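You operate a simulated robot arm through the tools that you are given. There is no shell and no other tool. Be economical: measure what you need, move in short steps, check, and stop when the job is done.

You run a simulated two-armed robot. Do the job below in one go: nothing can be reset, and whatever is moved stays where it is left.

Task
Hold the green feeder steady and set its knob to 10.
Fine: then lift its lever till it drips, lay the lever down again and put the feeder on the black tray.

Only the result counts: the job must be done as asked and must still hold three seconds after the hand-in. Knocking over, shifting, dropping, spilling or breaking anything else fails it.

Robot
Two 7-joint arms with two-finger parallel grippers on one trunk, on a base that drives. Base frame: it is fixed to the floor where the robot stands at the start and does not move with it; the origin is under the middle of the robot, x ahead of it, y to its left, z up; the surface under the hand at the start is at about z = 880. Units: mm, rad, N and s.
The left shoulder is at the start at [20, 113, 1272], the right one opposite. With the tool pointing down near the work surface each hand reaches from about 200 to 600 mm from the robot's upright axis, wherever it stands, measured 20 degrees to its own side. Places, roughly: black feeder knob [400, 0, 1100]; green feeder lever [300, 0, 1000]; inside of the black tray [500, 400, 900]. Payload 1.57 kg a hand.
Tool frame (each hand has its own): the origin (TCP) lies between the finger pads and is the grasp point; the fingertips stand 30 mm ahead of it; z points along the fingers, y is the line along which they close. The gripper opens to 80 mm. The fingers are 17 mm wide and 12 mm thick; the gripper's body (40 by 82 mm) begins 80 mm behind the TCP.
Orientation is that of the tool frame in the base frame, as [roll, pitch, yaw] about the fixed x, y, z axes, in that order (R = Rz(yaw) Ry(pitch) Rx(roll)). With the fingers straight down and closing along the base's y, the tool's x points along the base's -x, its y along +y and its z along -z.

Tools
- The arms move only by the tool servo_tool. It takes "left_targets", "right_targets" or both (then of equal length, played together; a hand with none holds still); each is one flat list of numbers, 7 for each row, row after row: the turn, a rotation vector about the tool's x, y, z in rad, then the shift along the tool's x, y, z in cm, then the finger opening in cm, from 0 to 8. In form: [rx, ry, rz, x, y, z, gripper, rx, ry, rz, x, y, z, gripper, ...]. A call has 1 to 12 rows; each row shifts and turns the commanded pose from where the row before left it, along the tool's axes as they then stand. A row lasts 0.2 s, in which the tool goes at most 50 mm and 0.15 rad; a call with a longer step from one row to the next is refused whole, and so is a gripper value outside its range. A pose out of reach is approached as far as the arm can. The call stops where the force on the tool passes 40 N (or 10 N more than at its start, if that is more) or the arm is blocked; 0.2 s more then pass. The fingers move at their own pace (about 45 mm/s each) and stop on an object; they squeeze with about 35 N. The grip force told is the motor's: it shows also when the fingers shut on nothing. Time passes only in rows, and 0.2 s behind the last, so rows that do not move let the fingers close. The reply holds the time, the measured pose of the TCP, the force on the tool along the base axes, the opening and the grip force, in the units named above and with some noise, with the torque about the TCP (base axes, N m) and any sound that the robot's microphone picked up, and new pictures: "pictures" is both (left out), scene, wrist or none (wrist: the cameras of the hands that moved).
- Cameras (640 x 400 px; columns grow to the right, rows downward): "scene" is now at [98.4, 9.2, 1401]; the picture's right is [0.11, -0.99, -0.00], its down [-0.54, -0.06, -0.84] and it looks along [0.84, 0.09, -0.54] (base axes); focal length 214 px, centre (320, 200). "left" rides on the left gripper at [72, 7, -122] in its tool frame; the picture's right is [-0.09, 1.00, 0.00], its down [-0.84, -0.08, -0.54] and it looks along [-0.54, -0.05, 0.84] (tool axes); focal length 238 px, centre (320, 200). "right" rides on the right gripper at [72, -6, -122] in its tool frame; the picture's right is [0.09, 1.00, 0.00], its down [-0.84, 0.08, -0.54] and it looks along [-0.54, 0.05, 0.84] (tool axes); focal length 238 px, centre (320, 200). There is no depth. A picture from a camera that has moved, and an enlarged one, comes with that camera's place and axes in the base frame and with its lens.
- lift_body(by): slides the trunk up (or, below 0, down) by that many mm; the arms and the scene camera ride with it, the base frame stays. It gives what a move gives, with no picture.
- base_move(legs): drives the robot by 1 to 6 legs, each [ahead, left, turn to the left] in mm, mm and rad, along the robot's own axes; the way and the turn of a leg run together, so that a leg with both is an arc; at most 1500 mm and 3.142 rad a leg. The arms and the cameras ride along, it lands a little off, and it stops where it bumps. It gives what a move gives, and a new picture of the scene camera.
- head_to(pan, tilt): turns the head with the scene camera to pan (to the left, within 1.396 rad either way) and tilt (down, from -0.506 to 1.204), counted from straight ahead of the robot. It gives what a move gives, and a new picture of the scene camera.
- inspect(camera, box): a new picture of the part [left, top, right, bottom] of that camera's present view, enlarged. The clock stands still meanwhile.
- job_done(): hands the job in; it is judged then, once.

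Work in short steps. Places have to be worked out from the pictures, the camera data and where the tool is seen: move nearer, look again, correct. Check each grasp and each placing, and mend what went wrong. You have 120 turns and 260 pictures in all, those below and enlarged ones among them. Open the grippers and draw the arms clear of the work before you hand the job in, unless the task says otherwise; then end with one line.

The tools are called after "Call:" by a JSON object that holds its "op" and its "data". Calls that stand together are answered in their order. servo_tool: Moves the arms, as the interface text tells. Its arguments: {"type":"object","properties":{"left_targets":{"type":"array","items":{"type":"number"}},"right_targets":{"type":"array","items":{"type":"number"}},"pictures":{"type":"string","enum":["both","scene","wrist","none"]}},"required":[]} The other tools are called the same way: lift_body (by) slides the trunk up or down; base_move (legs) drives the base; head_to (pan, tilt) turns the head that bears the scene camera; inspect (camera, box) takes an enlarged picture of a part of a camera's view; job_done () hands the job in.

At the start:

```text
clock: 0.0
left_tcp_pos: [458.0, 295.5, 1355.1]
left_tcp_rot: [-3.141, 0.0, -3.139]
left_force: [0.7, 0.5, -0.1]
left_torque: [0.01, -0.01, 0.02]
left_opening: 79.8
left_grip_force: 0.0
right_tcp_pos: [396.0, -61.7, 1425.6]
right_tcp_rot: [3.139, -0.001, -3.14]
right_force: [-0.4, -0.2, 0.0]
right_torque: [-0.01, 0.03, -0.04]
right_opening: 80.2
right_grip_force: 0.0
trunk travel left (down, up): [-325.0, 245.0]
robot x, y, heading: [-2.5, -0.4, 0.001]
head pan, tilt: [0.106, 0.572]
```

scene: 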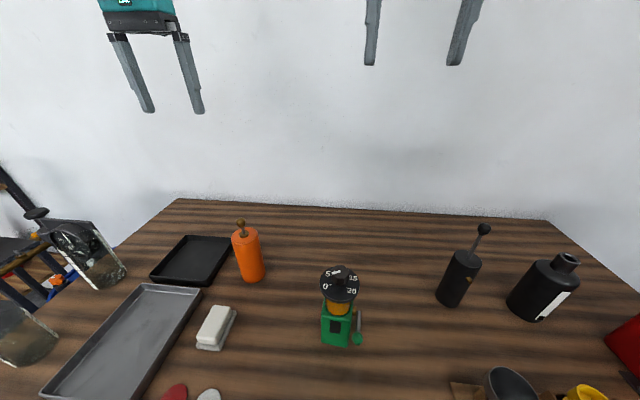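
right: 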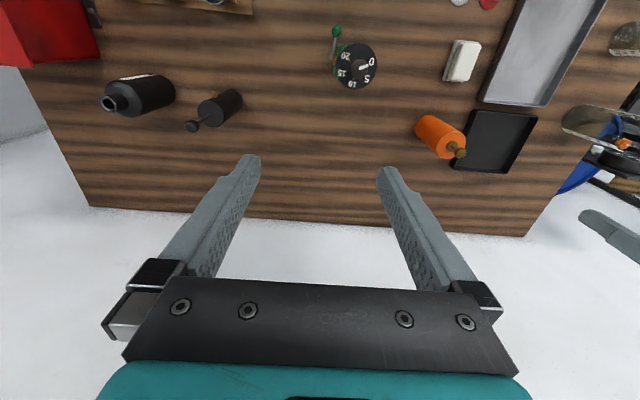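
left: 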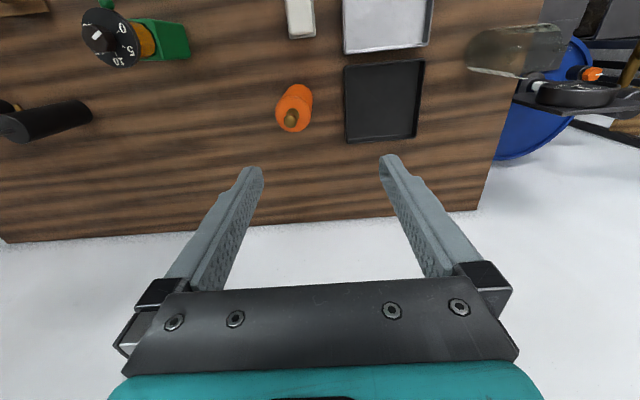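

I start by enlarging the view of the green feeder in two cameras to see knob, dial, and lever.

Call:
{"op": "inspect", "data": {"camera": "scene", "box": [280, 250, 400, 360]}}

Call:
{"op": "inspect", "data": {"camera": "right", "box": [300, 10, 410, 100]}}

Call:
{"op": "inspect", "data": {"camera": "left", "box": [60, 0, 220, 100]}}

```text
3.64 times, centred on (340, 305) of scene
camera zoom: at [98.4, 9.2, 1401.0], right [0.11, -0.99, 0.0], down [-0.54, -0.06, -0.84], along [0.84, 0.09, -0.54], focal length 780 px, centre (247, -182)
```

zoom: 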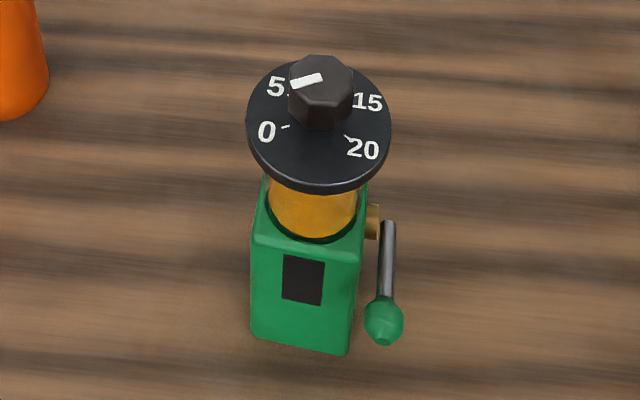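

```text
4.44 times, centred on (355, 55) of right
camera zoom: at [326.0, -68.9, 1548.6], right [-0.09, 1.0, 0.0], down [0.84, 0.08, 0.54], along [0.54, 0.05, -0.84], focal length 1059 px, centre (164, 844)
```

zoom: 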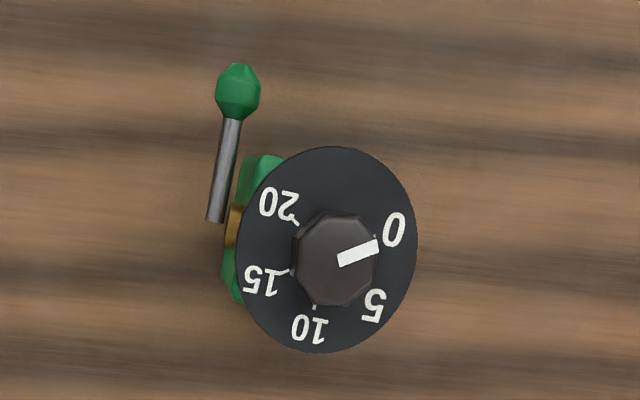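

```text
4.00 times, centred on (140, 50) of left
camera zoom: at [386.7, 302.0, 1477.8], right [0.09, 1.0, 0.0], down [0.84, -0.08, 0.54], along [0.54, -0.05, -0.84], focal length 953 px, centre (1040, 800)
```

zoom: 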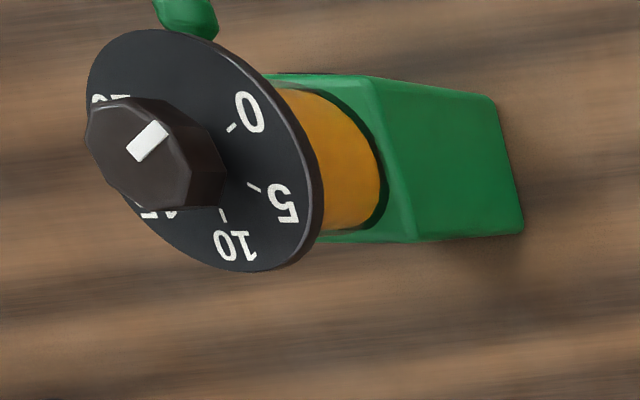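

The feeder stands at about (350, 0): body z 880–990, dial at z≈1058 with its pointer near 0, and the lever on the −y side, lying toward −x (ball ≈ (297,−39,971)). I turn the left hand so its fingers point to −y with the camera on top, high up and clear.

Call:
{"op": "servo_tool", "data": {"left_targets": [0.0864, 0.0864, -0.0864, 0, 0, 0, 8, 0.0864, 0.0864, -0.0864, 0, 0, 0, 8, 0.0864, 0.0864, -0.0864, 0, 0, 0, 8, 0.0864, 0.0864, -0.0864, 0, 0, 0, 8, 0.0864, 0.0864, -0.0864, 0, 0, 0, 8, 0.0864, 0.0864, -0.0864, 0, 0, 0, 8, 0.0864, 0.0864, -0.0864, 0, 0, 0, 8, 0.0864, 0.0864, -0.0864, 0, 0, 0, 8, 0.0864, 0.0864, -0.0864, 0, 0, 0, 8, 0.0864, 0.0864, -0.0864, 0, 0, 0, 8, 0.0864, 0.0864, -0.0864, 0, 0, 0, 8, 0.0864, 0.0864, -0.0864, 0, 0, 0, 8], "pictures": "none"}}

Call:
{"op": "servo_tool", "data": {"left_targets": [0.0864, 0.0864, -0.0864, 0, 0, 0, 8, 0.0864, 0.0864, -0.0864, 0, 0, 0, 8, 0, 0, 0, 0, 0, 0, 8], "pictures": "scene"}}

```text
clock: 2.6
left_tcp_pos: [400.5, 237.0, 1330.2]
left_tcp_rot: [-2.442, -1.331, -2.441]
left_force: [0.4, -0.2, 0.1]
left_torque: [-0.02, 0.02, 0.02]
left_opening: 79.8
left_grip_force: 0.1
left hand out of reach, approached as far as the arm can: row 2, 3, 4, 5, 6
right_tcp_pos: [396.6, -62.5, 1425.9]
right_tcp_rot: [-3.14, 0.003, 3.14]
right_force: [0.0, 0.6, 0.6]
right_torque: [-0.03, 0.0, 0.0]
right_opening: 80.0
right_grip_force: 0.0
trunk travel left (down, up): [-325.0, 245.0]
robot x, y, heading: [0.0, 1.8, -0.001]
head pan, tilt: [0.106, 0.572]
```

```text
clock: 3.4
left_tcp_pos: [400.1, 237.2, 1329.8]
left_tcp_rot: [0.833, -1.569, 0.74]
left_force: [0.5, 0.5, -0.2]
left_torque: [0.03, -0.04, -0.01]
left_opening: 80.0
left_grip_force: 0.0
right_tcp_pos: [394.7, -61.0, 1425.8]
right_tcp_rot: [3.14, 0.0, 3.139]
right_force: [0.4, 0.6, 0.5]
right_torque: [-0.01, -0.01, -0.02]
right_opening: 79.8
right_grip_force: 0.0
trunk travel left (down, up): [-325.0, 245.0]
robot x, y, heading: [0.1, 2.9, 0.001]
head pan, tilt: [0.106, 0.572]
camera scene: at [98.5, 9.2, 1401.0], right [0.11, -0.99, 0.0], down [-0.54, -0.06, -0.84], along [0.84, 0.09, -0.54], focal length 214 px, centre (320, 200)
```

scene: 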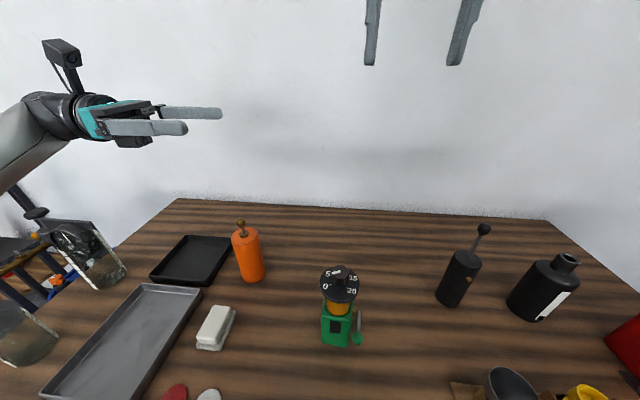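

The left hand now points to −y. I bring it to x≈350, lower it to z≈1090 beside the feeder, and tilt it about 0.3 rad nose-down to keep the wrist high over the white sponge.

Call:
{"op": "servo_tool", "data": {"left_targets": [0, 0, 0, -4, 1, 0, 8, 0, 0, 0, -4, 1, 0, 8, 0, 0, 0, -4, 1, 0, 8, 0, 0, 0, -4, 1, 0, 8, 0, 0, 0, -4, 1, 0, 8, 0, 0, 0, -4, 0, 0, 8, 0, 0.15, 0, 0, 0, 0, 8, 0, 0.15, 0, 0, 0, 0, 8, 0, 0, 0, 0, 0, 0, 8], "pictures": "both"}}

```text
clock: 5.4
left_tcp_pos: [349.6, 235.9, 1088.8]
left_tcp_rot: [0.003, -1.267, 1.573]
left_force: [-0.4, 0.1, 0.2]
left_torque: [-0.01, -0.01, 0.02]
left_opening: 80.0
left_grip_force: 0.1
right_tcp_pos: [396.0, -61.9, 1427.0]
right_tcp_rot: [3.14, 0.001, 3.14]
right_force: [0.0, 0.4, 0.4]
right_torque: [-0.01, 0.03, -0.01]
right_opening: 80.2
right_grip_force: 0.1
trunk travel left (down, up): [-325.0, 245.0]
robot x, y, heading: [-0.2, 1.2, 0.0]
head pan, tilt: [0.106, 0.572]
camera scene: at [98.3, 9.3, 1401.0], right [0.11, -0.99, 0.0], down [-0.54, -0.06, -0.84], along [0.84, 0.09, -0.54], focal length 214 px, centre (320, 200)
camera left: at [343.4, 372.3, 1121.5], right [-1.0, -0.03, -0.09], down [0.08, 0.27, -0.96], along [0.05, -0.96, -0.26], focal length 238 px, centre (320, 200)
```

scene: 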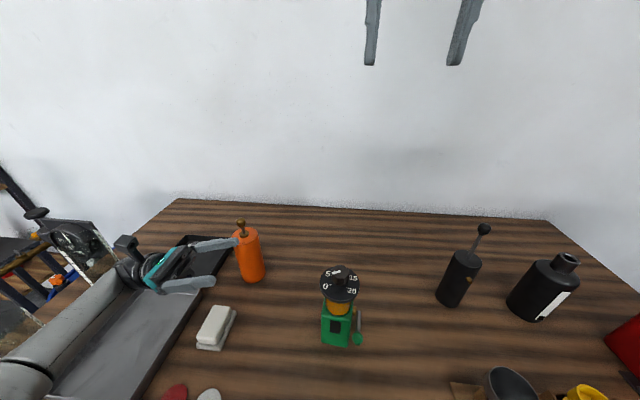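
left: 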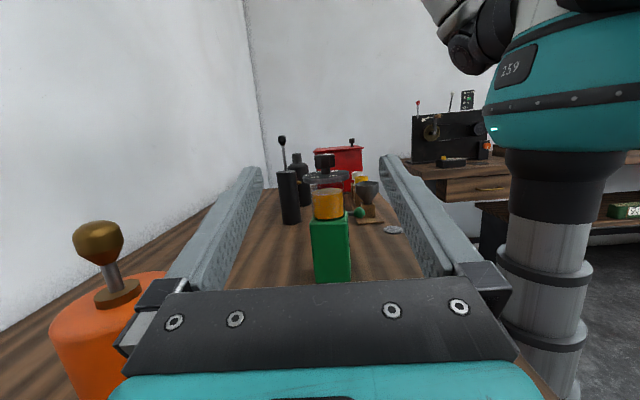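

The forearm runs low toward the robot, so I raise the trunk to let it slope down instead. The feeder body in the wrist view looks square-on.

Call:
{"op": "lift_body", "data": {"by": 160}}

Call:
{"op": "servo_tool", "data": {"left_targets": [0, 0, 0, -3.82, 0, 1.18, 8, 0, 0, 0, -3.82, 0, 1.18, 8, 0, 0, 0, -3.82, 0, 1.18, 8, 0, 0, 0, -3.82, 0, 1.18, 8, 0, 0, 0, 1.2, 0, 3.9, 8, 0, 0, 0, 1.2, 0, 3.9, 8, 0, 0, 0, 1.2, 0, 3.9, 8, 0, 0, 0, 0, 0, 0, 8], "pictures": "both"}}

```text
clock: 7.2
left_tcp_pos: [350.8, 236.5, 1248.7]
left_tcp_rot: [0.0, -1.272, 1.57]
left_force: [-0.8, -1.4, 0.2]
left_torque: [0.01, 0.04, 0.02]
left_opening: 80.0
left_grip_force: 0.1
right_tcp_pos: [395.6, -61.5, 1585.4]
right_tcp_rot: [3.141, -0.002, 3.138]
right_force: [0.2, 0.3, -0.2]
right_torque: [0.0, 0.01, -0.01]
right_opening: 80.1
right_grip_force: 0.1
trunk travel left (down, up): [-485.0, 85.0]
robot x, y, heading: [-0.2, -0.2, 0.001]
head pan, tilt: [0.106, 0.572]
```

```text
clock: 9.0
left_tcp_pos: [353.1, 44.7, 1186.7]
left_tcp_rot: [0.006, -1.27, 1.569]
left_force: [-0.8, -0.3, 1.0]
left_torque: [-0.01, -0.02, 0.05]
left_opening: 80.0
left_grip_force: 0.1
right_tcp_pos: [396.6, -61.0, 1585.5]
right_tcp_rot: [3.141, 0.001, 3.142]
right_force: [0.9, -0.1, -0.1]
right_torque: [-0.04, 0.02, -0.02]
right_opening: 80.0
right_grip_force: 0.0
trunk travel left (down, up): [-485.0, 85.0]
robot x, y, heading: [-1.8, -2.6, -0.002]
head pan, tilt: [0.106, 0.572]
camera scene: at [98.5, 9.8, 1560.9], right [0.11, -0.99, 0.0], down [-0.54, -0.06, -0.84], along [0.84, 0.09, -0.54], focal length 214 px, centre (320, 200)
camera left: at [346.7, 180.2, 1218.9], right [-1.0, -0.03, -0.09], down [0.08, 0.27, -0.96], along [0.05, -0.96, -0.27], focal length 238 px, centre (320, 200)
```

scene: 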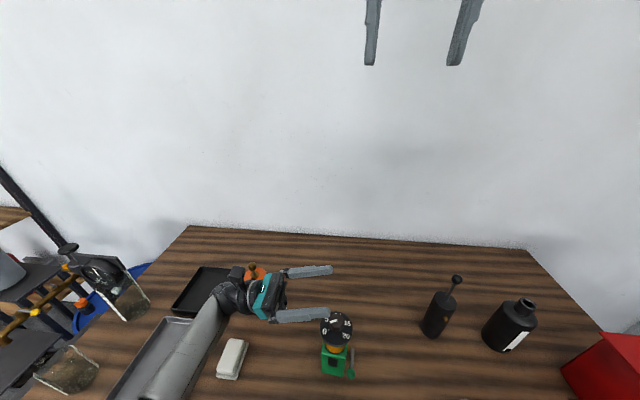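
left: 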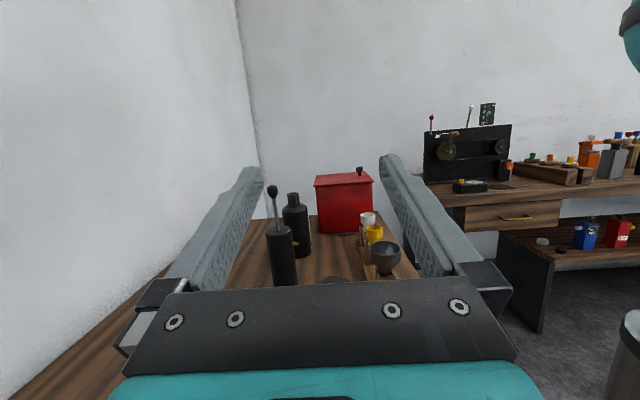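

My tilt went the wrong way (fingers 17° up, so the shift was off too). I tilt 0.6 rad the other way, back off to y≈105 and lower to z≈1000.

Call:
{"op": "servo_tool", "data": {"left_targets": [0, -0.15, 0, 0, 0, 0, 8, 0, -0.15, 0, 0, 0, 0, 8, 0, -0.15, 0, 0, 0, 0, 8, 0, -0.15, 0, 0, 0, 0, 8, 0, 0, 0, -0.9, 0, -2.87, 8, 0, 0, 0, -0.9, 0, -2.87, 8, 0, 0, 0, 0, 0, 0, 8], "pictures": "none"}}

Call:
{"op": "servo_tool", "data": {"left_targets": [0, 0, 0, -3.57, 0, 1.1, 8, 0, 0, 0, -3.57, 0, 1.1, 8, 0, 0, 0, -3.57, 0, 1.1, 8, 0, 0, 0, -3.57, 0, 1.1, 8, 0, 0, 0, 0, 0, 0, 8], "pictures": "both"}}

```text
clock: 10.6
left_tcp_pos: [350.9, 104.3, 1184.6]
left_tcp_rot: [3.139, -1.27, -1.567]
left_force: [-0.7, 0.4, 0.1]
left_torque: [0.02, -0.04, 0.02]
left_opening: 79.9
left_grip_force: 0.1
right_tcp_pos: [396.1, -61.7, 1586.1]
right_tcp_rot: [3.139, 0.001, 3.14]
right_force: [-0.4, 0.6, -0.2]
right_torque: [0.06, 0.01, -0.02]
right_opening: 79.9
right_grip_force: 0.0
trunk travel left (down, up): [-485.0, 85.0]
robot x, y, heading: [0.7, -3.5, -0.002]
head pan, tilt: [0.106, 0.572]
```

```text
clock: 11.8
left_tcp_pos: [348.1, 102.5, 1035.0]
left_tcp_rot: [3.141, -1.271, -1.569]
left_force: [-0.1, -0.2, 0.2]
left_torque: [0.01, 0.05, -0.01]
left_opening: 79.9
left_grip_force: 0.1
right_tcp_pos: [395.6, -61.4, 1586.8]
right_tcp_rot: [3.139, 0.002, 3.14]
right_force: [0.2, -0.9, 0.9]
right_torque: [0.02, 0.01, 0.0]
right_opening: 80.0
right_grip_force: 0.1
trunk travel left (down, up): [-485.0, 85.0]
robot x, y, heading: [2.3, 0.1, -0.004]
head pan, tilt: [0.106, 0.572]
camera scene: at [98.2, 9.4, 1561.0], right [0.11, -0.99, 0.0], down [-0.54, -0.06, -0.84], along [0.84, 0.09, -0.54], focal length 214 px, centre (320, 200)
camera left: at [342.6, 197.6, 1140.7], right [-1.0, 0.03, -0.09], down [0.08, 0.76, -0.64], along [0.05, -0.64, -0.76], focal length 238 px, centre (320, 200)
```

scene: 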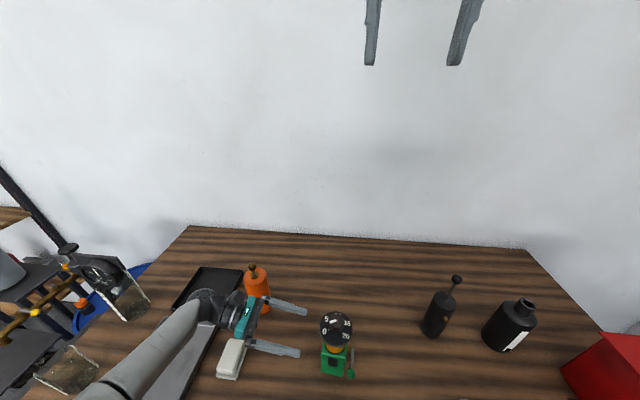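
left: 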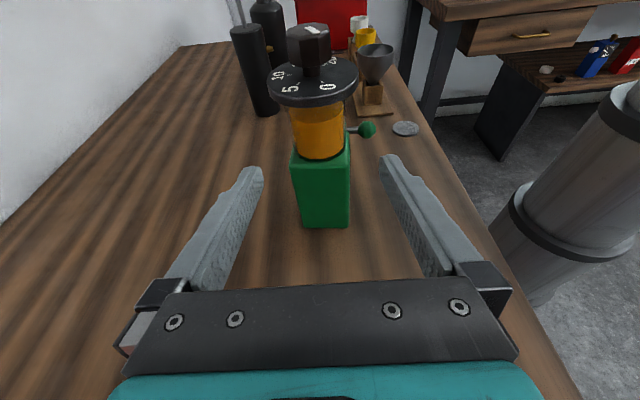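

The hand is well placed. I look closer at the body to get its yaw, centre and the dial.

Call:
{"op": "inspect", "data": {"camera": "left", "box": [240, 20, 400, 240]}}

Call:
{"op": "inspect", "data": {"camera": "scene", "box": [180, 250, 380, 400]}}

```text
1.82 times, centred on (320, 130) of left
camera zoom: at [342.6, 197.6, 1140.7], right [-1.0, 0.03, -0.09], down [0.08, 0.76, -0.64], along [0.05, -0.64, -0.76], focal length 433 px, centre (320, 327)
```

zoom: 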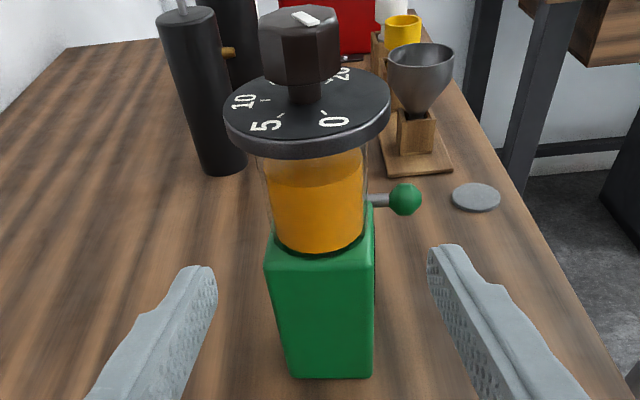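

```text
2.67 times, centred on (280, 325) of scene
camera zoom: at [98.2, 9.4, 1561.0], right [0.11, -0.99, 0.0], down [-0.54, -0.06, -0.84], along [0.84, 0.09, -0.54], focal length 572 px, centre (427, -133)
```

zoom: 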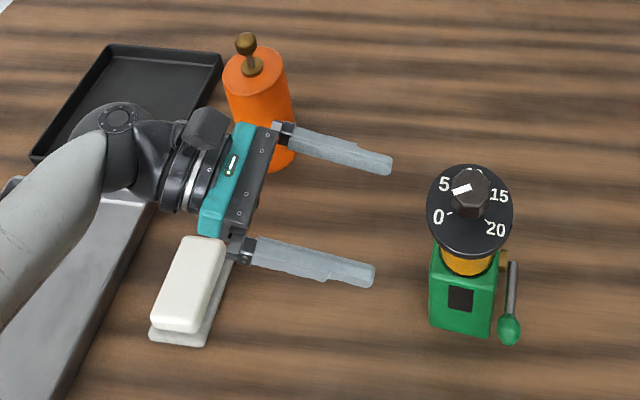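

The feeder is yawed about −5° with its centre near (351, 0). I match that yaw, lower to z≈950, and shift sideways so the approach is centred.

Call:
{"op": "servo_tool", "data": {"left_targets": [-0.081, 0, 0.025, 0, 0, 0, 8, 0, 0, 0, -2.71, -0.38, 0.84, 8, 0, 0, 0, -2.71, -0.38, 0.84, 8, 0, 0, 0, -2.71, -0.38, 0.84, 8, 0, 0, 0, 1.0, 0, 3.2, 8, 0, 0, 0, 0, 0, 0, 8], "pictures": "both"}}

```text
clock: 13.2
left_tcp_pos: [356.7, 68.1, 952.7]
left_tcp_rot: [3.14, -1.273, -1.654]
left_force: [-0.3, 0.1, -0.2]
left_torque: [-0.02, -0.02, 0.0]
left_opening: 79.8
left_grip_force: 0.1
left hand out of reach, approached as far as the arm can: row 4
right_tcp_pos: [396.6, -61.1, 1587.0]
right_tcp_rot: [-3.141, -0.001, 3.14]
right_force: [-0.2, 0.4, 0.9]
right_torque: [-0.01, 0.01, -0.03]
right_opening: 79.9
right_grip_force: 0.1
trunk travel left (down, up): [-485.0, 85.0]
robot x, y, heading: [-0.2, -1.1, -0.002]
head pan, tilt: [0.106, 0.572]
camera scene: at [99.3, 9.7, 1560.9], right [0.11, -0.99, 0.0], down [-0.54, -0.06, -0.84], along [0.84, 0.09, -0.54], focal length 214 px, centre (320, 200)
camera left: at [358.8, 162.7, 1058.3], right [-0.99, 0.11, -0.09], down [0.14, 0.76, -0.64], along [0.0, -0.65, -0.76], focal length 238 px, centre (320, 200)
```

scene: 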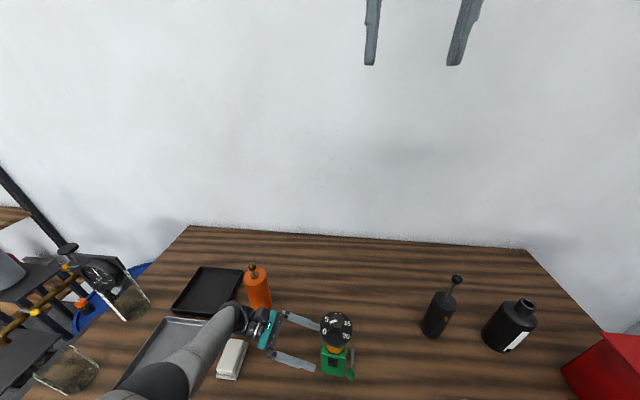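
left: 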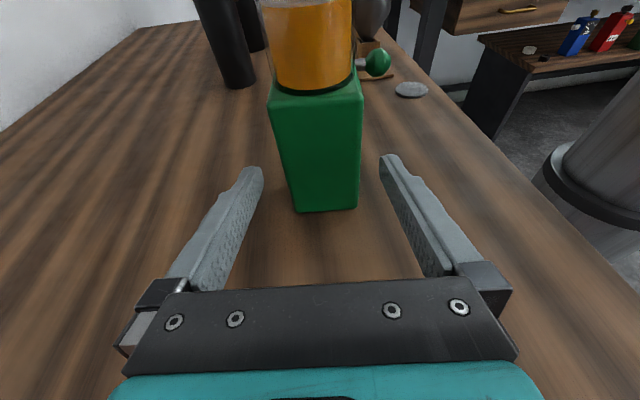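

The body sits centred between the fingers; I advance 60 mm horizontally to straddle it.

Call:
{"op": "servo_tool", "data": {"left_targets": [0, 0, 0, 0.59, 0, 1.91, 8, 0, 0, 0, 0.59, 0, 1.91, 8, 0, 0, 0, 0.59, 0, 1.91, 8, 0, 0, 0, 0, 0, 0, 8], "pictures": "both"}}

Call:
{"op": "inspect", "data": {"camera": "scene", "box": [180, 250, 380, 400]}}

```text
clock: 14.2
left_tcp_pos: [351.5, 11.5, 953.0]
left_tcp_rot: [3.139, -1.273, -1.652]
left_force: [-0.3, -0.2, 0.8]
left_torque: [-0.01, 0.01, -0.01]
left_opening: 79.7
left_grip_force: 0.2
right_tcp_pos: [396.1, -61.9, 1586.5]
right_tcp_rot: [3.141, 0.002, 3.141]
right_force: [-0.2, 0.3, 0.0]
right_torque: [-0.02, -0.02, -0.02]
right_opening: 80.0
right_grip_force: 0.1
trunk travel left (down, up): [-485.0, 85.0]
robot x, y, heading: [-1.4, 0.6, -0.002]
head pan, tilt: [0.106, 0.572]
camera scene: at [98.4, 9.6, 1561.0], right [0.11, -0.99, 0.0], down [-0.54, -0.06, -0.84], along [0.84, 0.09, -0.54], focal length 214 px, centre (320, 200)
camera left: at [353.8, 105.0, 1058.7], right [-0.99, 0.11, -0.09], down [0.14, 0.76, -0.64], along [0.0, -0.65, -0.76], focal length 238 px, centre (320, 200)
```

scene: 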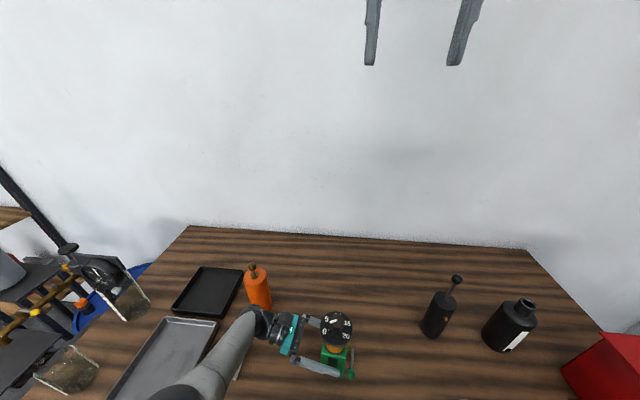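
left: 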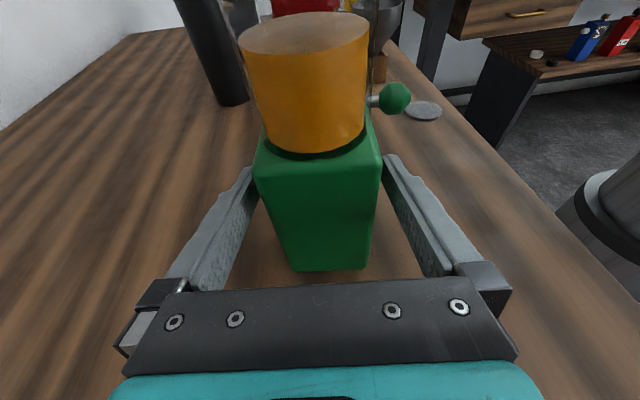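

```text
2.67 times, centred on (280, 325) of scene
camera zoom: at [98.4, 9.6, 1561.0], right [0.11, -0.99, 0.0], down [-0.54, -0.06, -0.84], along [0.84, 0.09, -0.54], focal length 572 px, centre (427, -133)
```

zoom: 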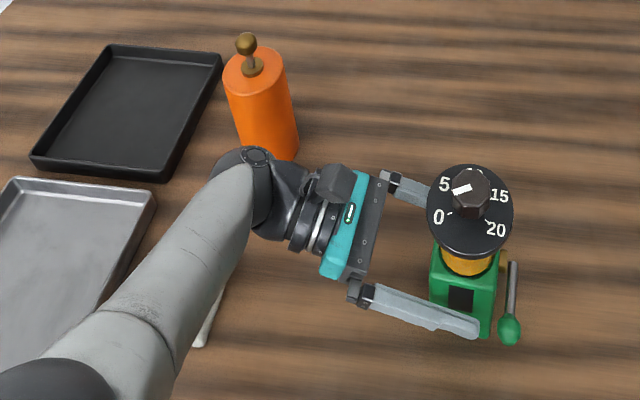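

The fingers straddle the body with the far tips clear of the lever. I close the left gripper.

Call:
{"op": "servo_tool", "data": {"left_targets": [0, 0, 0, 0, 0, 0, 5.5, 0, 0, 0, 0, 0, 0, 4.5, 0, 0, 0, 0, 0, 0, 4.5, 0, 0, 0, 0, 0, 0, 4.5], "pictures": "both"}}

```text
clock: 15.2
left_tcp_pos: [351.6, 9.5, 952.9]
left_tcp_rot: [3.139, -1.272, -1.652]
left_force: [-2.8, -0.6, 0.7]
left_torque: [-0.25, 0.1, -0.13]
left_opening: 59.7
left_grip_force: 35.0
right_tcp_pos: [395.2, -61.9, 1585.5]
right_tcp_rot: [3.138, 0.003, 3.139]
right_force: [0.6, -0.9, 0.1]
right_torque: [0.02, 0.0, -0.01]
right_opening: 79.9
right_grip_force: 0.1
trunk travel left (down, up): [-485.0, 85.0]
robot x, y, heading: [2.8, 2.9, 0.001]
head pan, tilt: [0.106, 0.572]
camera scene: at [98.0, 9.1, 1561.0], right [0.11, -0.99, 0.0], down [-0.54, -0.06, -0.84], along [0.84, 0.09, -0.54], focal length 214 px, centre (320, 200)
camera left: at [353.3, 104.7, 1058.7], right [-0.99, 0.11, -0.09], down [0.14, 0.76, -0.64], along [0.0, -0.65, -0.76], focal length 238 px, centre (320, 200)
```

scene: 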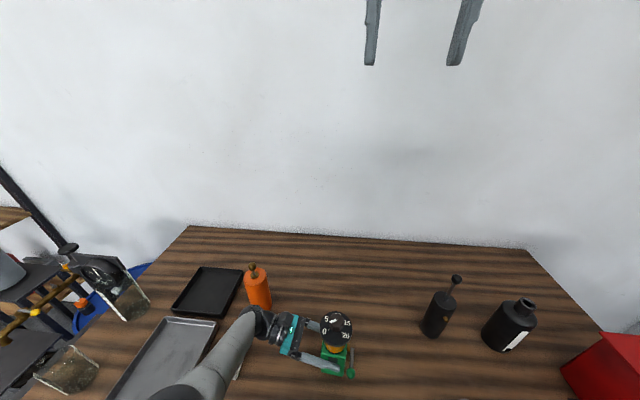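
left: 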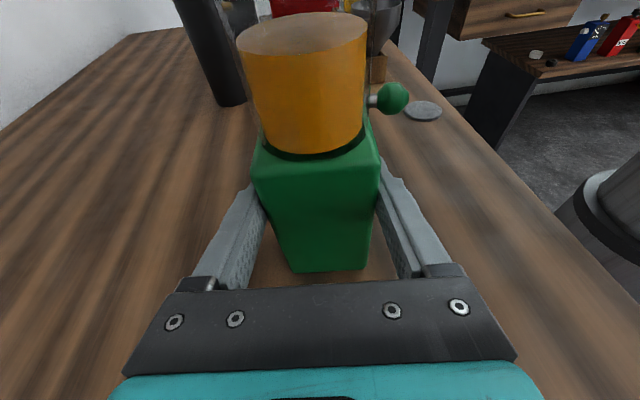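

Gripped firmly (59.7 mm). Now I bring the right hand above the knob to z≈1230 and look.

Call:
{"op": "servo_tool", "data": {"right_targets": [0, 0, 0, 0.77, 1.02, 4.5, 8, 0, 0, 0, 0.77, 1.02, 4.5, 8, 0, 0, 0, 0.77, 1.02, 4.5, 8, 0, 0, 0, 0.77, 1.02, 4.5, 8, 0, 0, 0, 0.77, 1.02, 4.5, 8, 0, 0, 0, 0.77, 1.02, 4.5, 8, 0, 0, 0, 0, 0, 4.0, 8, 0, 0, 0, 0, 0, 4.0, 8, 0, 0, 0, 0, 0, 0, 8], "pictures": "wrist"}}

Call:
{"op": "inspect", "data": {"camera": "right", "box": [240, 0, 400, 200]}}

```text
clock: 17.2
left_tcp_pos: [352.6, 10.7, 954.0]
left_tcp_rot: [3.141, -1.272, -1.652]
left_force: [-2.0, 3.0, 0.4]
left_torque: [-0.06, 0.32, -0.12]
left_opening: 59.9
left_grip_force: 35.3
right_tcp_pos: [349.3, -0.3, 1237.4]
right_tcp_rot: [3.14, 0.002, 3.141]
right_force: [-0.1, 0.0, 0.8]
right_torque: [-0.02, 0.01, 0.0]
right_opening: 80.1
right_grip_force: 0.0
trunk travel left (down, up): [-485.0, 85.0]
robot x, y, heading: [2.9, 3.5, 0.0]
head pan, tilt: [0.106, 0.572]
camera right: at [278.8, -7.6, 1360.6], right [-0.09, 1.0, 0.0], down [0.84, 0.08, 0.54], along [0.54, 0.05, -0.84], focal length 238 px, centre (320, 200)
```

right: 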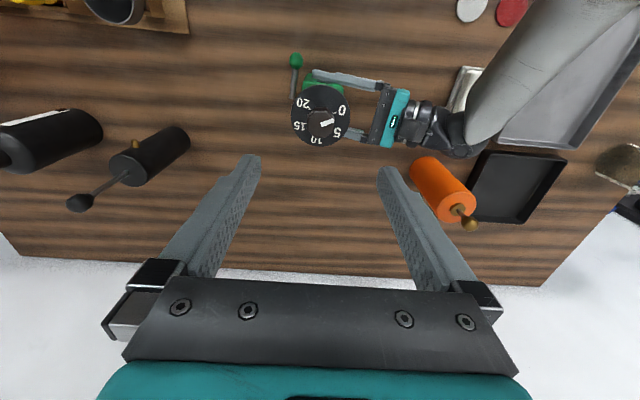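

```text
2.00 times, centred on (320, 100) of right
camera zoom: at [278.8, -7.6, 1360.6], right [-0.09, 1.0, 0.0], down [0.84, 0.08, 0.54], along [0.54, 0.05, -0.84], focal length 477 px, centre (320, 400)
```

zoom: 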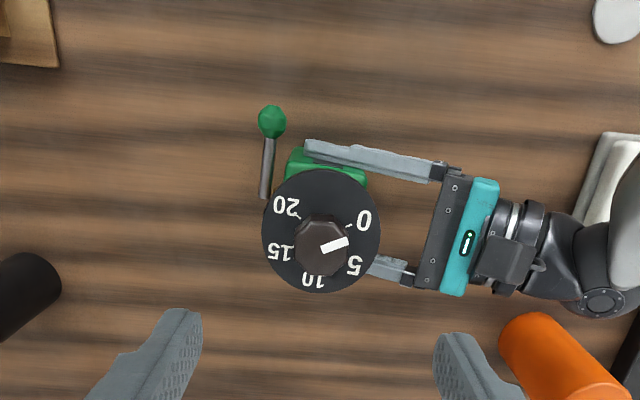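

The knob is at about (349.5, 1, 1095), pointer near 116° from +x, the 10 mark near −5°. I zoom in to see the knob's flats.

Call:
{"op": "inspect", "data": {"camera": "right", "box": [285, 80, 355, 150]}}

```text
5.71 times, centred on (320, 115) of right
camera zoom: at [278.8, -7.6, 1360.6], right [-0.09, 1.0, 0.0], down [0.84, 0.08, 0.54], along [0.54, 0.05, -0.84], focal length 1362 px, centre (320, 686)
```

zoom: 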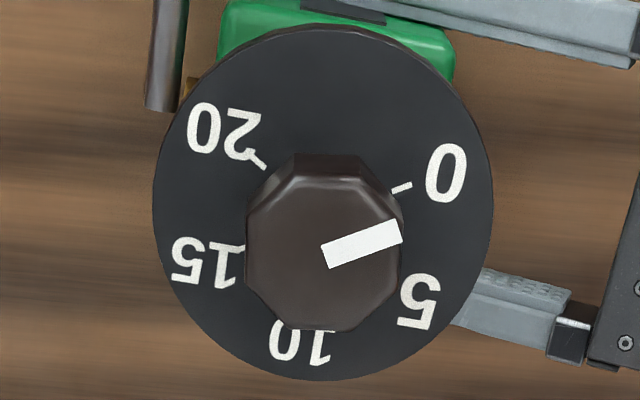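

The knob is an octagon about 30 mm across flats, with flat normals near 93°/48° (pointer on a vertex). I turn the right hand −48° so one grip covers the whole 120° turn, and lower it partway.

Call:
{"op": "servo_tool", "data": {"right_targets": [0, 0, -0.14, 0, 0, 0, 8, 0, 0, -0.14, 0, 0, 0, 8, 0, 0, -0.14, 0, 0, 0, 8, 0, 0, -0.14, 0, 0, 0, 8, 0, 0, -0.14, 0, 0, 0, 8, 0, 0, -0.14, 0, 0, 0, 8, 0, 0, 0, 0, 0, 4.0, 7, 0, 0, 0, 0, 0, 3.5, 6, 0, 0, 0, 0, 0, 0, 6], "pictures": "both"}}

```text
clock: 19.2
left_tcp_pos: [351.5, 9.3, 953.3]
left_tcp_rot: [3.141, -1.271, -1.653]
left_force: [-0.7, 1.7, 0.1]
left_torque: [-0.06, 0.11, -0.08]
left_opening: 59.8
left_grip_force: 35.1
right_tcp_pos: [349.3, 0.2, 1161.7]
right_tcp_rot: [3.141, 0.002, -2.302]
right_force: [-0.2, -0.5, 0.0]
right_torque: [0.02, 0.02, 0.01]
right_opening: 59.9
right_grip_force: 0.1
trunk travel left (down, up): [-485.0, 85.0]
robot x, y, heading: [0.5, 0.6, -0.001]
head pan, tilt: [0.106, 0.572]
camera scene: at [98.3, 9.4, 1561.0], right [0.11, -0.99, 0.0], down [-0.54, -0.06, -0.84], along [0.84, 0.09, -0.54], focal length 214 px, centre (320, 200)
camera right: at [307.8, -57.6, 1283.8], right [-0.8, 0.6, 0.0], down [0.5, 0.67, 0.54], along [0.32, 0.44, -0.84], focal length 238 px, centre (320, 200)
```

scene: 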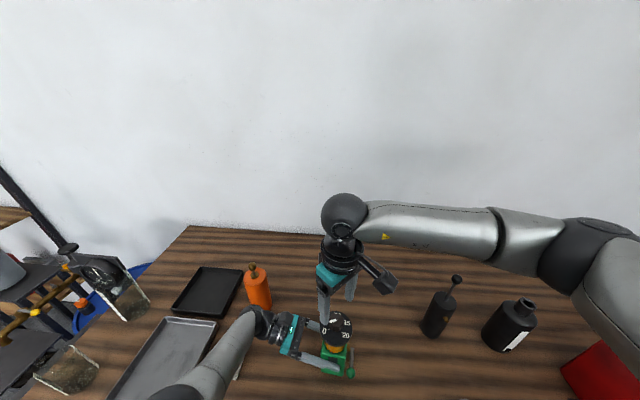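
right: 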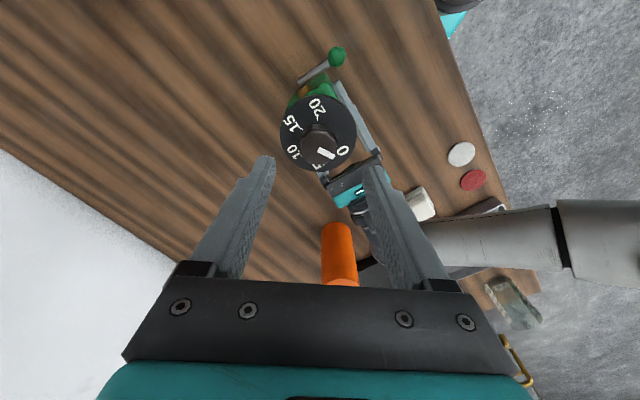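

Knob lines up with the finger mid-plane. I lower to TCP z≈1097 around the knob.

Call:
{"op": "servo_tool", "data": {"right_targets": [0, 0, 0, 0, 0, 3.2, 6, 0, 0, 0, 0, 0, 2.2, 6, 0, 0, 0, 0, 0, 1.0, 6, 0, 0, 0, 0, 0, 0, 6], "pictures": "wrist"}}

Call:
{"op": "inspect", "data": {"camera": "scene", "box": [280, 250, 400, 390]}}

```text
clock: 20.2
left_tcp_pos: [351.6, 9.8, 954.0]
left_tcp_rot: [3.14, -1.274, -1.653]
left_force: [-1.0, 1.7, -0.5]
left_torque: [-0.04, 0.02, -0.02]
left_opening: 60.0
left_grip_force: 35.0
right_tcp_pos: [349.7, -0.6, 1097.4]
right_tcp_rot: [3.14, 0.003, -2.301]
right_force: [-0.4, 0.5, -0.5]
right_torque: [-0.03, -0.03, -0.01]
right_opening: 60.0
right_grip_force: 0.0
trunk travel left (down, up): [-485.0, 85.0]
robot x, y, heading: [-1.5, 0.3, -0.003]
head pan, tilt: [0.106, 0.572]
camera right: at [308.8, -58.3, 1220.0], right [-0.8, 0.6, 0.0], down [0.5, 0.67, 0.54], along [0.32, 0.44, -0.84], focal length 238 px, centre (320, 200)
```

right: 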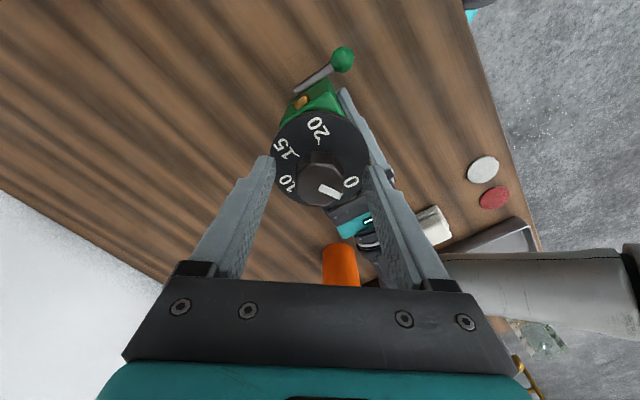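

```text
2.86 times, centred on (340, 320) of scene
camera zoom: at [98.4, 9.4, 1561.0], right [0.11, -0.99, 0.0], down [-0.54, -0.06, -0.84], along [0.84, 0.09, -0.54], focal length 613 px, centre (263, -143)
```

zoom: 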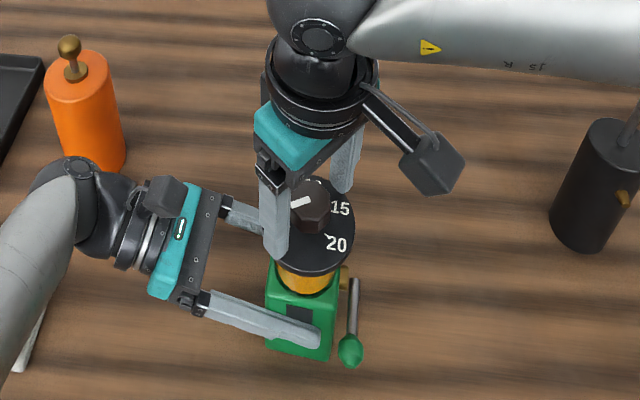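

The fingertips straddle the knob. I close on it.

Call:
{"op": "servo_tool", "data": {"right_targets": [0, 0, 0, 0, 0, 0, 4, 0, 0, 0, 0, 0, 0, 3, 0, 0, 0, 0, 0, 0, 2, 0, 0, 0, 0, 0, 0, 2], "pictures": "wrist"}}

```text
clock: 21.2
left_tcp_pos: [352.5, 9.9, 953.1]
left_tcp_rot: [3.141, -1.274, -1.651]
left_force: [-1.0, 1.7, -0.2]
left_torque: [-0.15, -0.13, -0.01]
left_opening: 59.9
left_grip_force: 34.8
right_tcp_pos: [350.3, -1.0, 1097.5]
right_tcp_rot: [3.141, 0.001, -2.303]
right_force: [2.4, -1.4, -0.2]
right_torque: [-0.01, 0.02, 0.01]
right_opening: 30.8
right_grip_force: 30.0
trunk travel left (down, up): [-485.0, 85.0]
robot x, y, heading: [2.0, 1.0, 0.002]
head pan, tilt: [0.106, 0.572]
camera right: at [309.0, -58.4, 1220.3], right [-0.8, 0.6, 0.0], down [0.5, 0.67, 0.54], along [0.32, 0.43, -0.84], focal length 238 px, centre (320, 200)
```

right: 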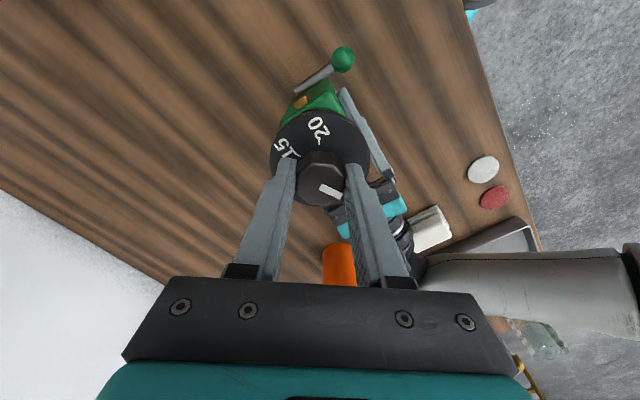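

Gripped on flats (30.8 mm). I turn clockwise 0.9 rad first and watch forces and the dial.

Call:
{"op": "servo_tool", "data": {"right_targets": [0, 0, 0.1, 0, 0, 0, 2, 0, 0, 0.1, 0, 0, 0, 2, 0, 0, 0.1, 0, 0, 0, 2, 0, 0, 0.1, 0, 0, 0, 2, 0, 0, 0.1, 0, 0, 0, 2, 0, 0, 0.1, 0, 0, 0, 2, 0, 0, 0.1, 0, 0, 0, 2, 0, 0, 0.1, 0, 0, 0, 2, 0, 0, 0.1, 0, 0, 0, 2], "pictures": "both"}}

Call:
{"op": "inspect", "data": {"camera": "scene", "box": [290, 280, 390, 380]}}

Call:
{"op": "inspect", "data": {"camera": "right", "box": [250, 60, 390, 240]}}

```text
clock: 23.2
left_tcp_pos: [352.0, 10.0, 953.1]
left_tcp_rot: [3.139, -1.271, -1.652]
left_force: [3.6, -0.5, -0.5]
left_torque: [-0.44, 0.17, -0.03]
left_opening: 59.9
left_grip_force: 34.9
right_tcp_pos: [349.9, 0.8, 1098.2]
right_tcp_rot: [3.138, 0.001, 3.08]
right_force: [-2.7, -1.7, 12.9]
right_torque: [-0.14, 0.31, 0.02]
right_opening: 30.6
right_grip_force: 35.1
trunk travel left (down, up): [-485.0, 85.0]
robot x, y, heading: [0.3, -1.7, 0.001]
head pan, tilt: [0.106, 0.572]
camera scene: at [97.9, 9.1, 1561.1], right [0.11, -0.99, 0.0], down [-0.54, -0.06, -0.84], along [0.84, 0.09, -0.54], focal length 214 px, centre (320, 200)
camera right: at [279.6, -2.4, 1220.2], right [-0.03, 1.0, 0.0], down [0.84, 0.02, 0.54], along [0.54, 0.02, -0.84], focal length 238 px, centre (320, 200)
```

scene: 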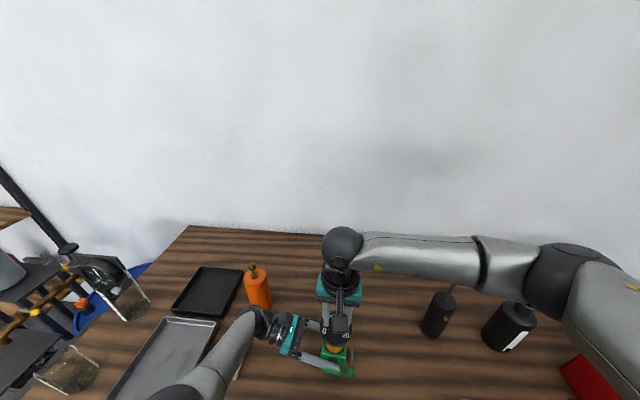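
right: 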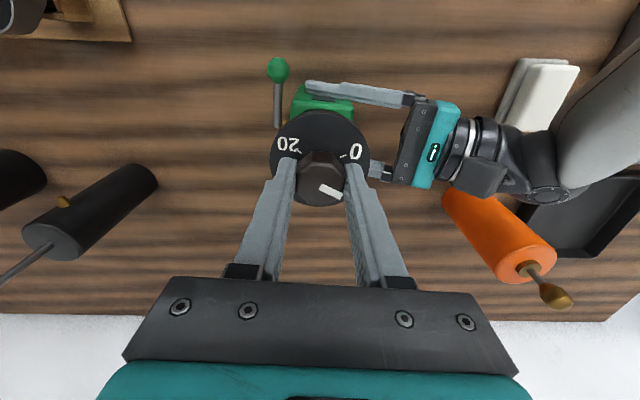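

```text
4.00 times, centred on (340, 330) of scene
camera zoom: at [97.9, 9.1, 1561.1], right [0.11, -0.99, 0.0], down [-0.54, -0.06, -0.84], along [0.84, 0.09, -0.54], focal length 858 px, centre (240, -320)
```

zoom: 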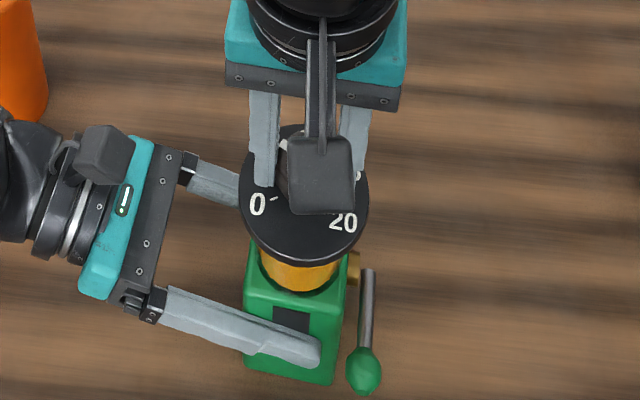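

```text
2.22 times, centred on (320, 150) of right
camera zoom: at [279.6, -2.4, 1220.2], right [-0.03, 1.0, 0.0], down [0.84, 0.02, 0.54], along [0.54, 0.02, -0.84], focal length 530 px, centre (320, 311)
```

zoom: 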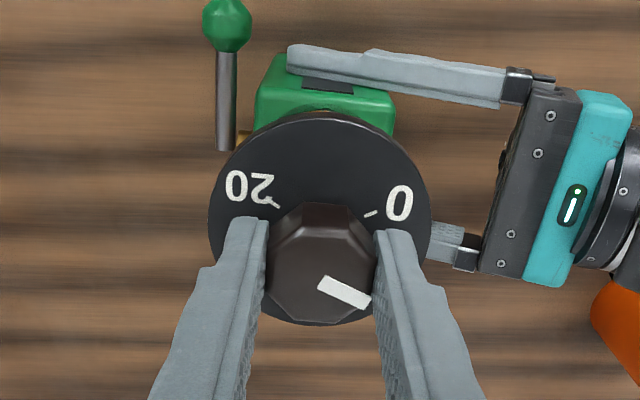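

The knob turns with the hand (pointer ≈ 65°), with a 13 N upward push, so it seems to rise slightly as it turns. I continue 0.9 rad with a small upward compliance.

Call:
{"op": "servo_tool", "data": {"right_targets": [0, 0, 0, 0, 0, -0.08, 2, 0, 0, 0.1, 0, 0, -0.01, 2, 0, 0, 0.1, 0, 0, -0.01, 2, 0, 0, 0.1, 0, 0, -0.01, 2, 0, 0, 0.1, 0, 0, -0.01, 2, 0, 0, 0.1, 0, 0, -0.01, 2, 0, 0, 0.1, 0, 0, -0.01, 2, 0, 0, 0.1, 0, 0, -0.01, 2, 0, 0, 0.1, 0, 0, -0.01, 2, 0, 0, 0.1, 0, 0, -0.01, 2], "pictures": "wrist"}}

Call:
{"op": "inspect", "data": {"camera": "right", "box": [250, 60, 390, 240]}}

```text
clock: 25.4
left_tcp_pos: [352.3, 9.6, 953.4]
left_tcp_rot: [-3.137, -1.276, -1.658]
left_force: [-5.4, -8.8, 4.5]
left_torque: [0.98, -0.62, -0.03]
left_opening: 59.8
left_grip_force: 35.4
right_tcp_pos: [350.7, 1.2, 1098.9]
right_tcp_rot: [3.14, -0.001, 2.177]
right_force: [6.1, 9.9, -3.9]
right_torque: [0.38, -0.13, -0.01]
right_opening: 30.8
right_grip_force: 35.3
trunk travel left (down, up): [-485.0, 85.0]
robot x, y, heading: [-4.3, -4.9, -0.0]
head pan, tilt: [0.106, 0.572]
camera right: at [305.7, 54.9, 1220.7], right [0.77, 0.64, 0.0], down [0.54, -0.64, 0.54], along [0.35, -0.41, -0.84], focal length 238 px, centre (320, 200)
```

right: 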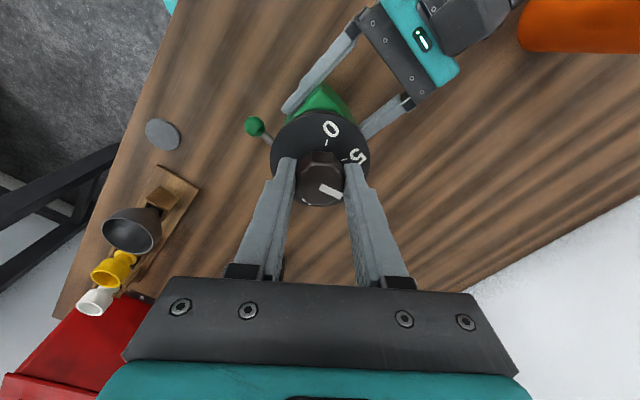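

```text
2.22 times, centred on (320, 150) of right
camera zoom: at [305.7, 54.9, 1220.7], right [0.77, 0.64, 0.0], down [0.54, -0.64, 0.54], along [0.35, -0.41, -0.84], focal length 530 px, centre (320, 311)
```

zoom: 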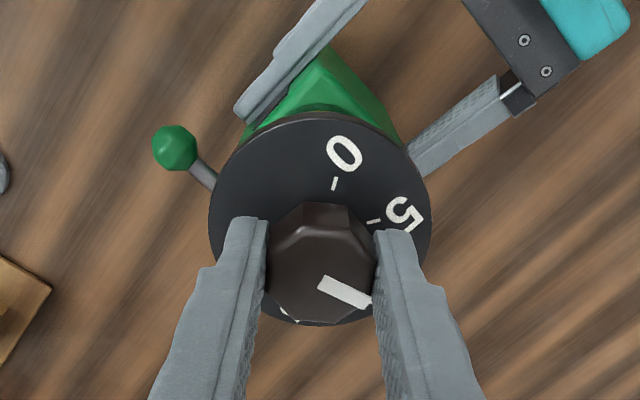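

Pointer ≈ 13–16°, target ≈ −5°. I turn a further 0.3 rad and read the dial again.

Call:
{"op": "servo_tool", "data": {"right_targets": [0, 0, 0.1, 0, 0, 0, 2, 0, 0, 0.1, 0, 0, 0, 2, 0, 0, 0.1, 0, 0, 0, 2, 0, 0, 0, 0, 0, 0, 2], "pictures": "none"}}

Call:
{"op": "inspect", "data": {"camera": "right", "box": [250, 60, 390, 240]}}

```text
clock: 26.4
left_tcp_pos: [352.2, 10.6, 954.5]
left_tcp_rot: [-3.141, -1.275, -1.653]
left_force: [-6.1, -10.1, 9.5]
left_torque: [0.87, -0.76, -0.08]
left_opening: 60.2
left_grip_force: 35.4
right_tcp_pos: [351.0, -0.2, 1098.3]
right_tcp_rot: [3.14, -0.003, 1.878]
right_force: [5.7, 10.0, -9.3]
right_torque: [0.49, -0.14, -0.02]
right_opening: 30.8
right_grip_force: 35.5
trunk travel left (down, up): [-485.0, 85.0]
robot x, y, heading: [-2.3, 0.0, -0.006]
head pan, tilt: [0.106, 0.572]
```

```text
2.22 times, centred on (320, 150) of right
camera zoom: at [324.5, 65.8, 1221.0], right [0.92, 0.39, 0.0], down [0.33, -0.78, 0.54], along [0.21, -0.5, -0.84], focal length 530 px, centre (320, 311)
```

zoom: 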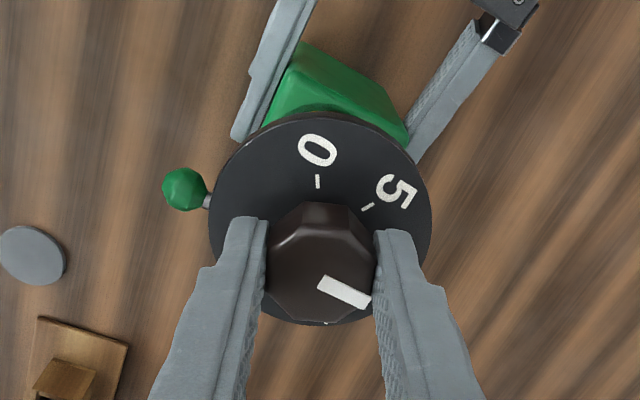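

Total turn is ≈120.5°, which should be 10. I release the knob and raise the hand to read the dial without obstruction.

Call:
{"op": "servo_tool", "data": {"right_targets": [0, 0, 0, 0, 0, 0, 4, 0, 0, 0, 0, 0, 0, 6, 0, 0, 0, 0, 0, 0, 6, 0, 0, 0, 0, 0, -4, 6, 0, 0, 0, 0, 0, -4.5, 6, 0, 0, 0, 0, 0, -4.5, 6, 0, 0, 0, 0, 0, 0, 6], "pictures": "none"}}

Call:
{"op": "inspect", "data": {"camera": "right", "box": [270, 60, 370, 160]}}

Call:
{"op": "inspect", "data": {"camera": "scene", "box": [290, 280, 390, 380]}}

```text
clock: 28.0
left_tcp_pos: [352.1, 10.1, 953.9]
left_tcp_rot: [-3.141, -1.27, -1.655]
left_force: [4.1, 4.9, 7.5]
left_torque: [-0.11, 0.19, -0.03]
left_opening: 59.8
left_grip_force: 35.4
right_tcp_pos: [349.3, 2.2, 1228.0]
right_tcp_rot: [3.142, 0.0, 1.881]
right_force: [-0.1, 0.5, -0.3]
right_torque: [-0.01, -0.01, 0.01]
right_opening: 59.7
right_grip_force: 0.0
trunk travel left (down, up): [-485.0, 85.0]
robot x, y, heading: [0.4, -1.1, 0.004]
head pan, tilt: [0.106, 0.572]
```

```text
4.00 times, centred on (320, 110) of right
camera zoom: at [323.5, 67.7, 1350.5], right [0.92, 0.39, 0.0], down [0.33, -0.77, 0.54], along [0.21, -0.5, -0.84], focal length 953 px, centre (320, 560)
```

zoom: 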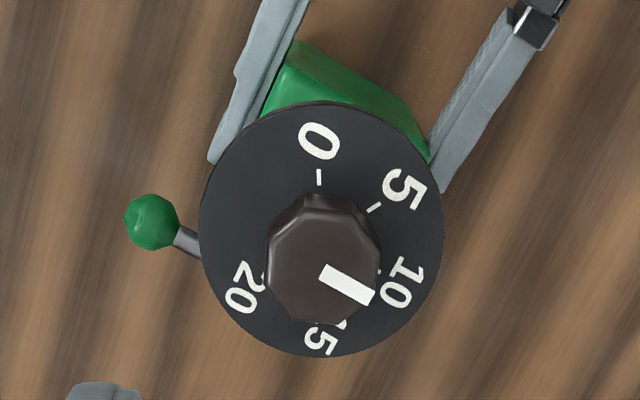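

```text
4.00 times, centred on (340, 330) of scene
camera zoom: at [98.5, 9.9, 1560.9], right [0.11, -0.99, 0.0], down [-0.54, -0.06, -0.84], along [0.84, 0.09, -0.54], focal length 858 px, centre (240, -320)
```

zoom: 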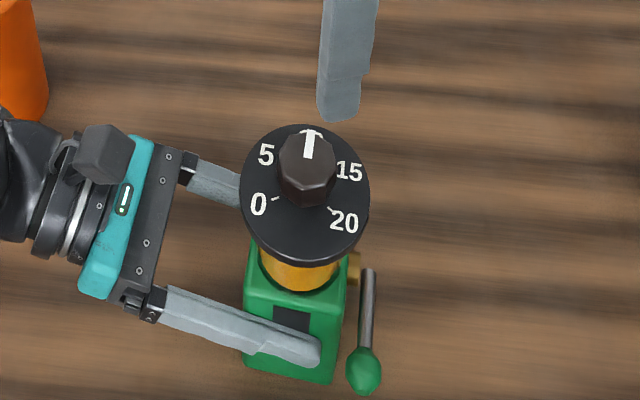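

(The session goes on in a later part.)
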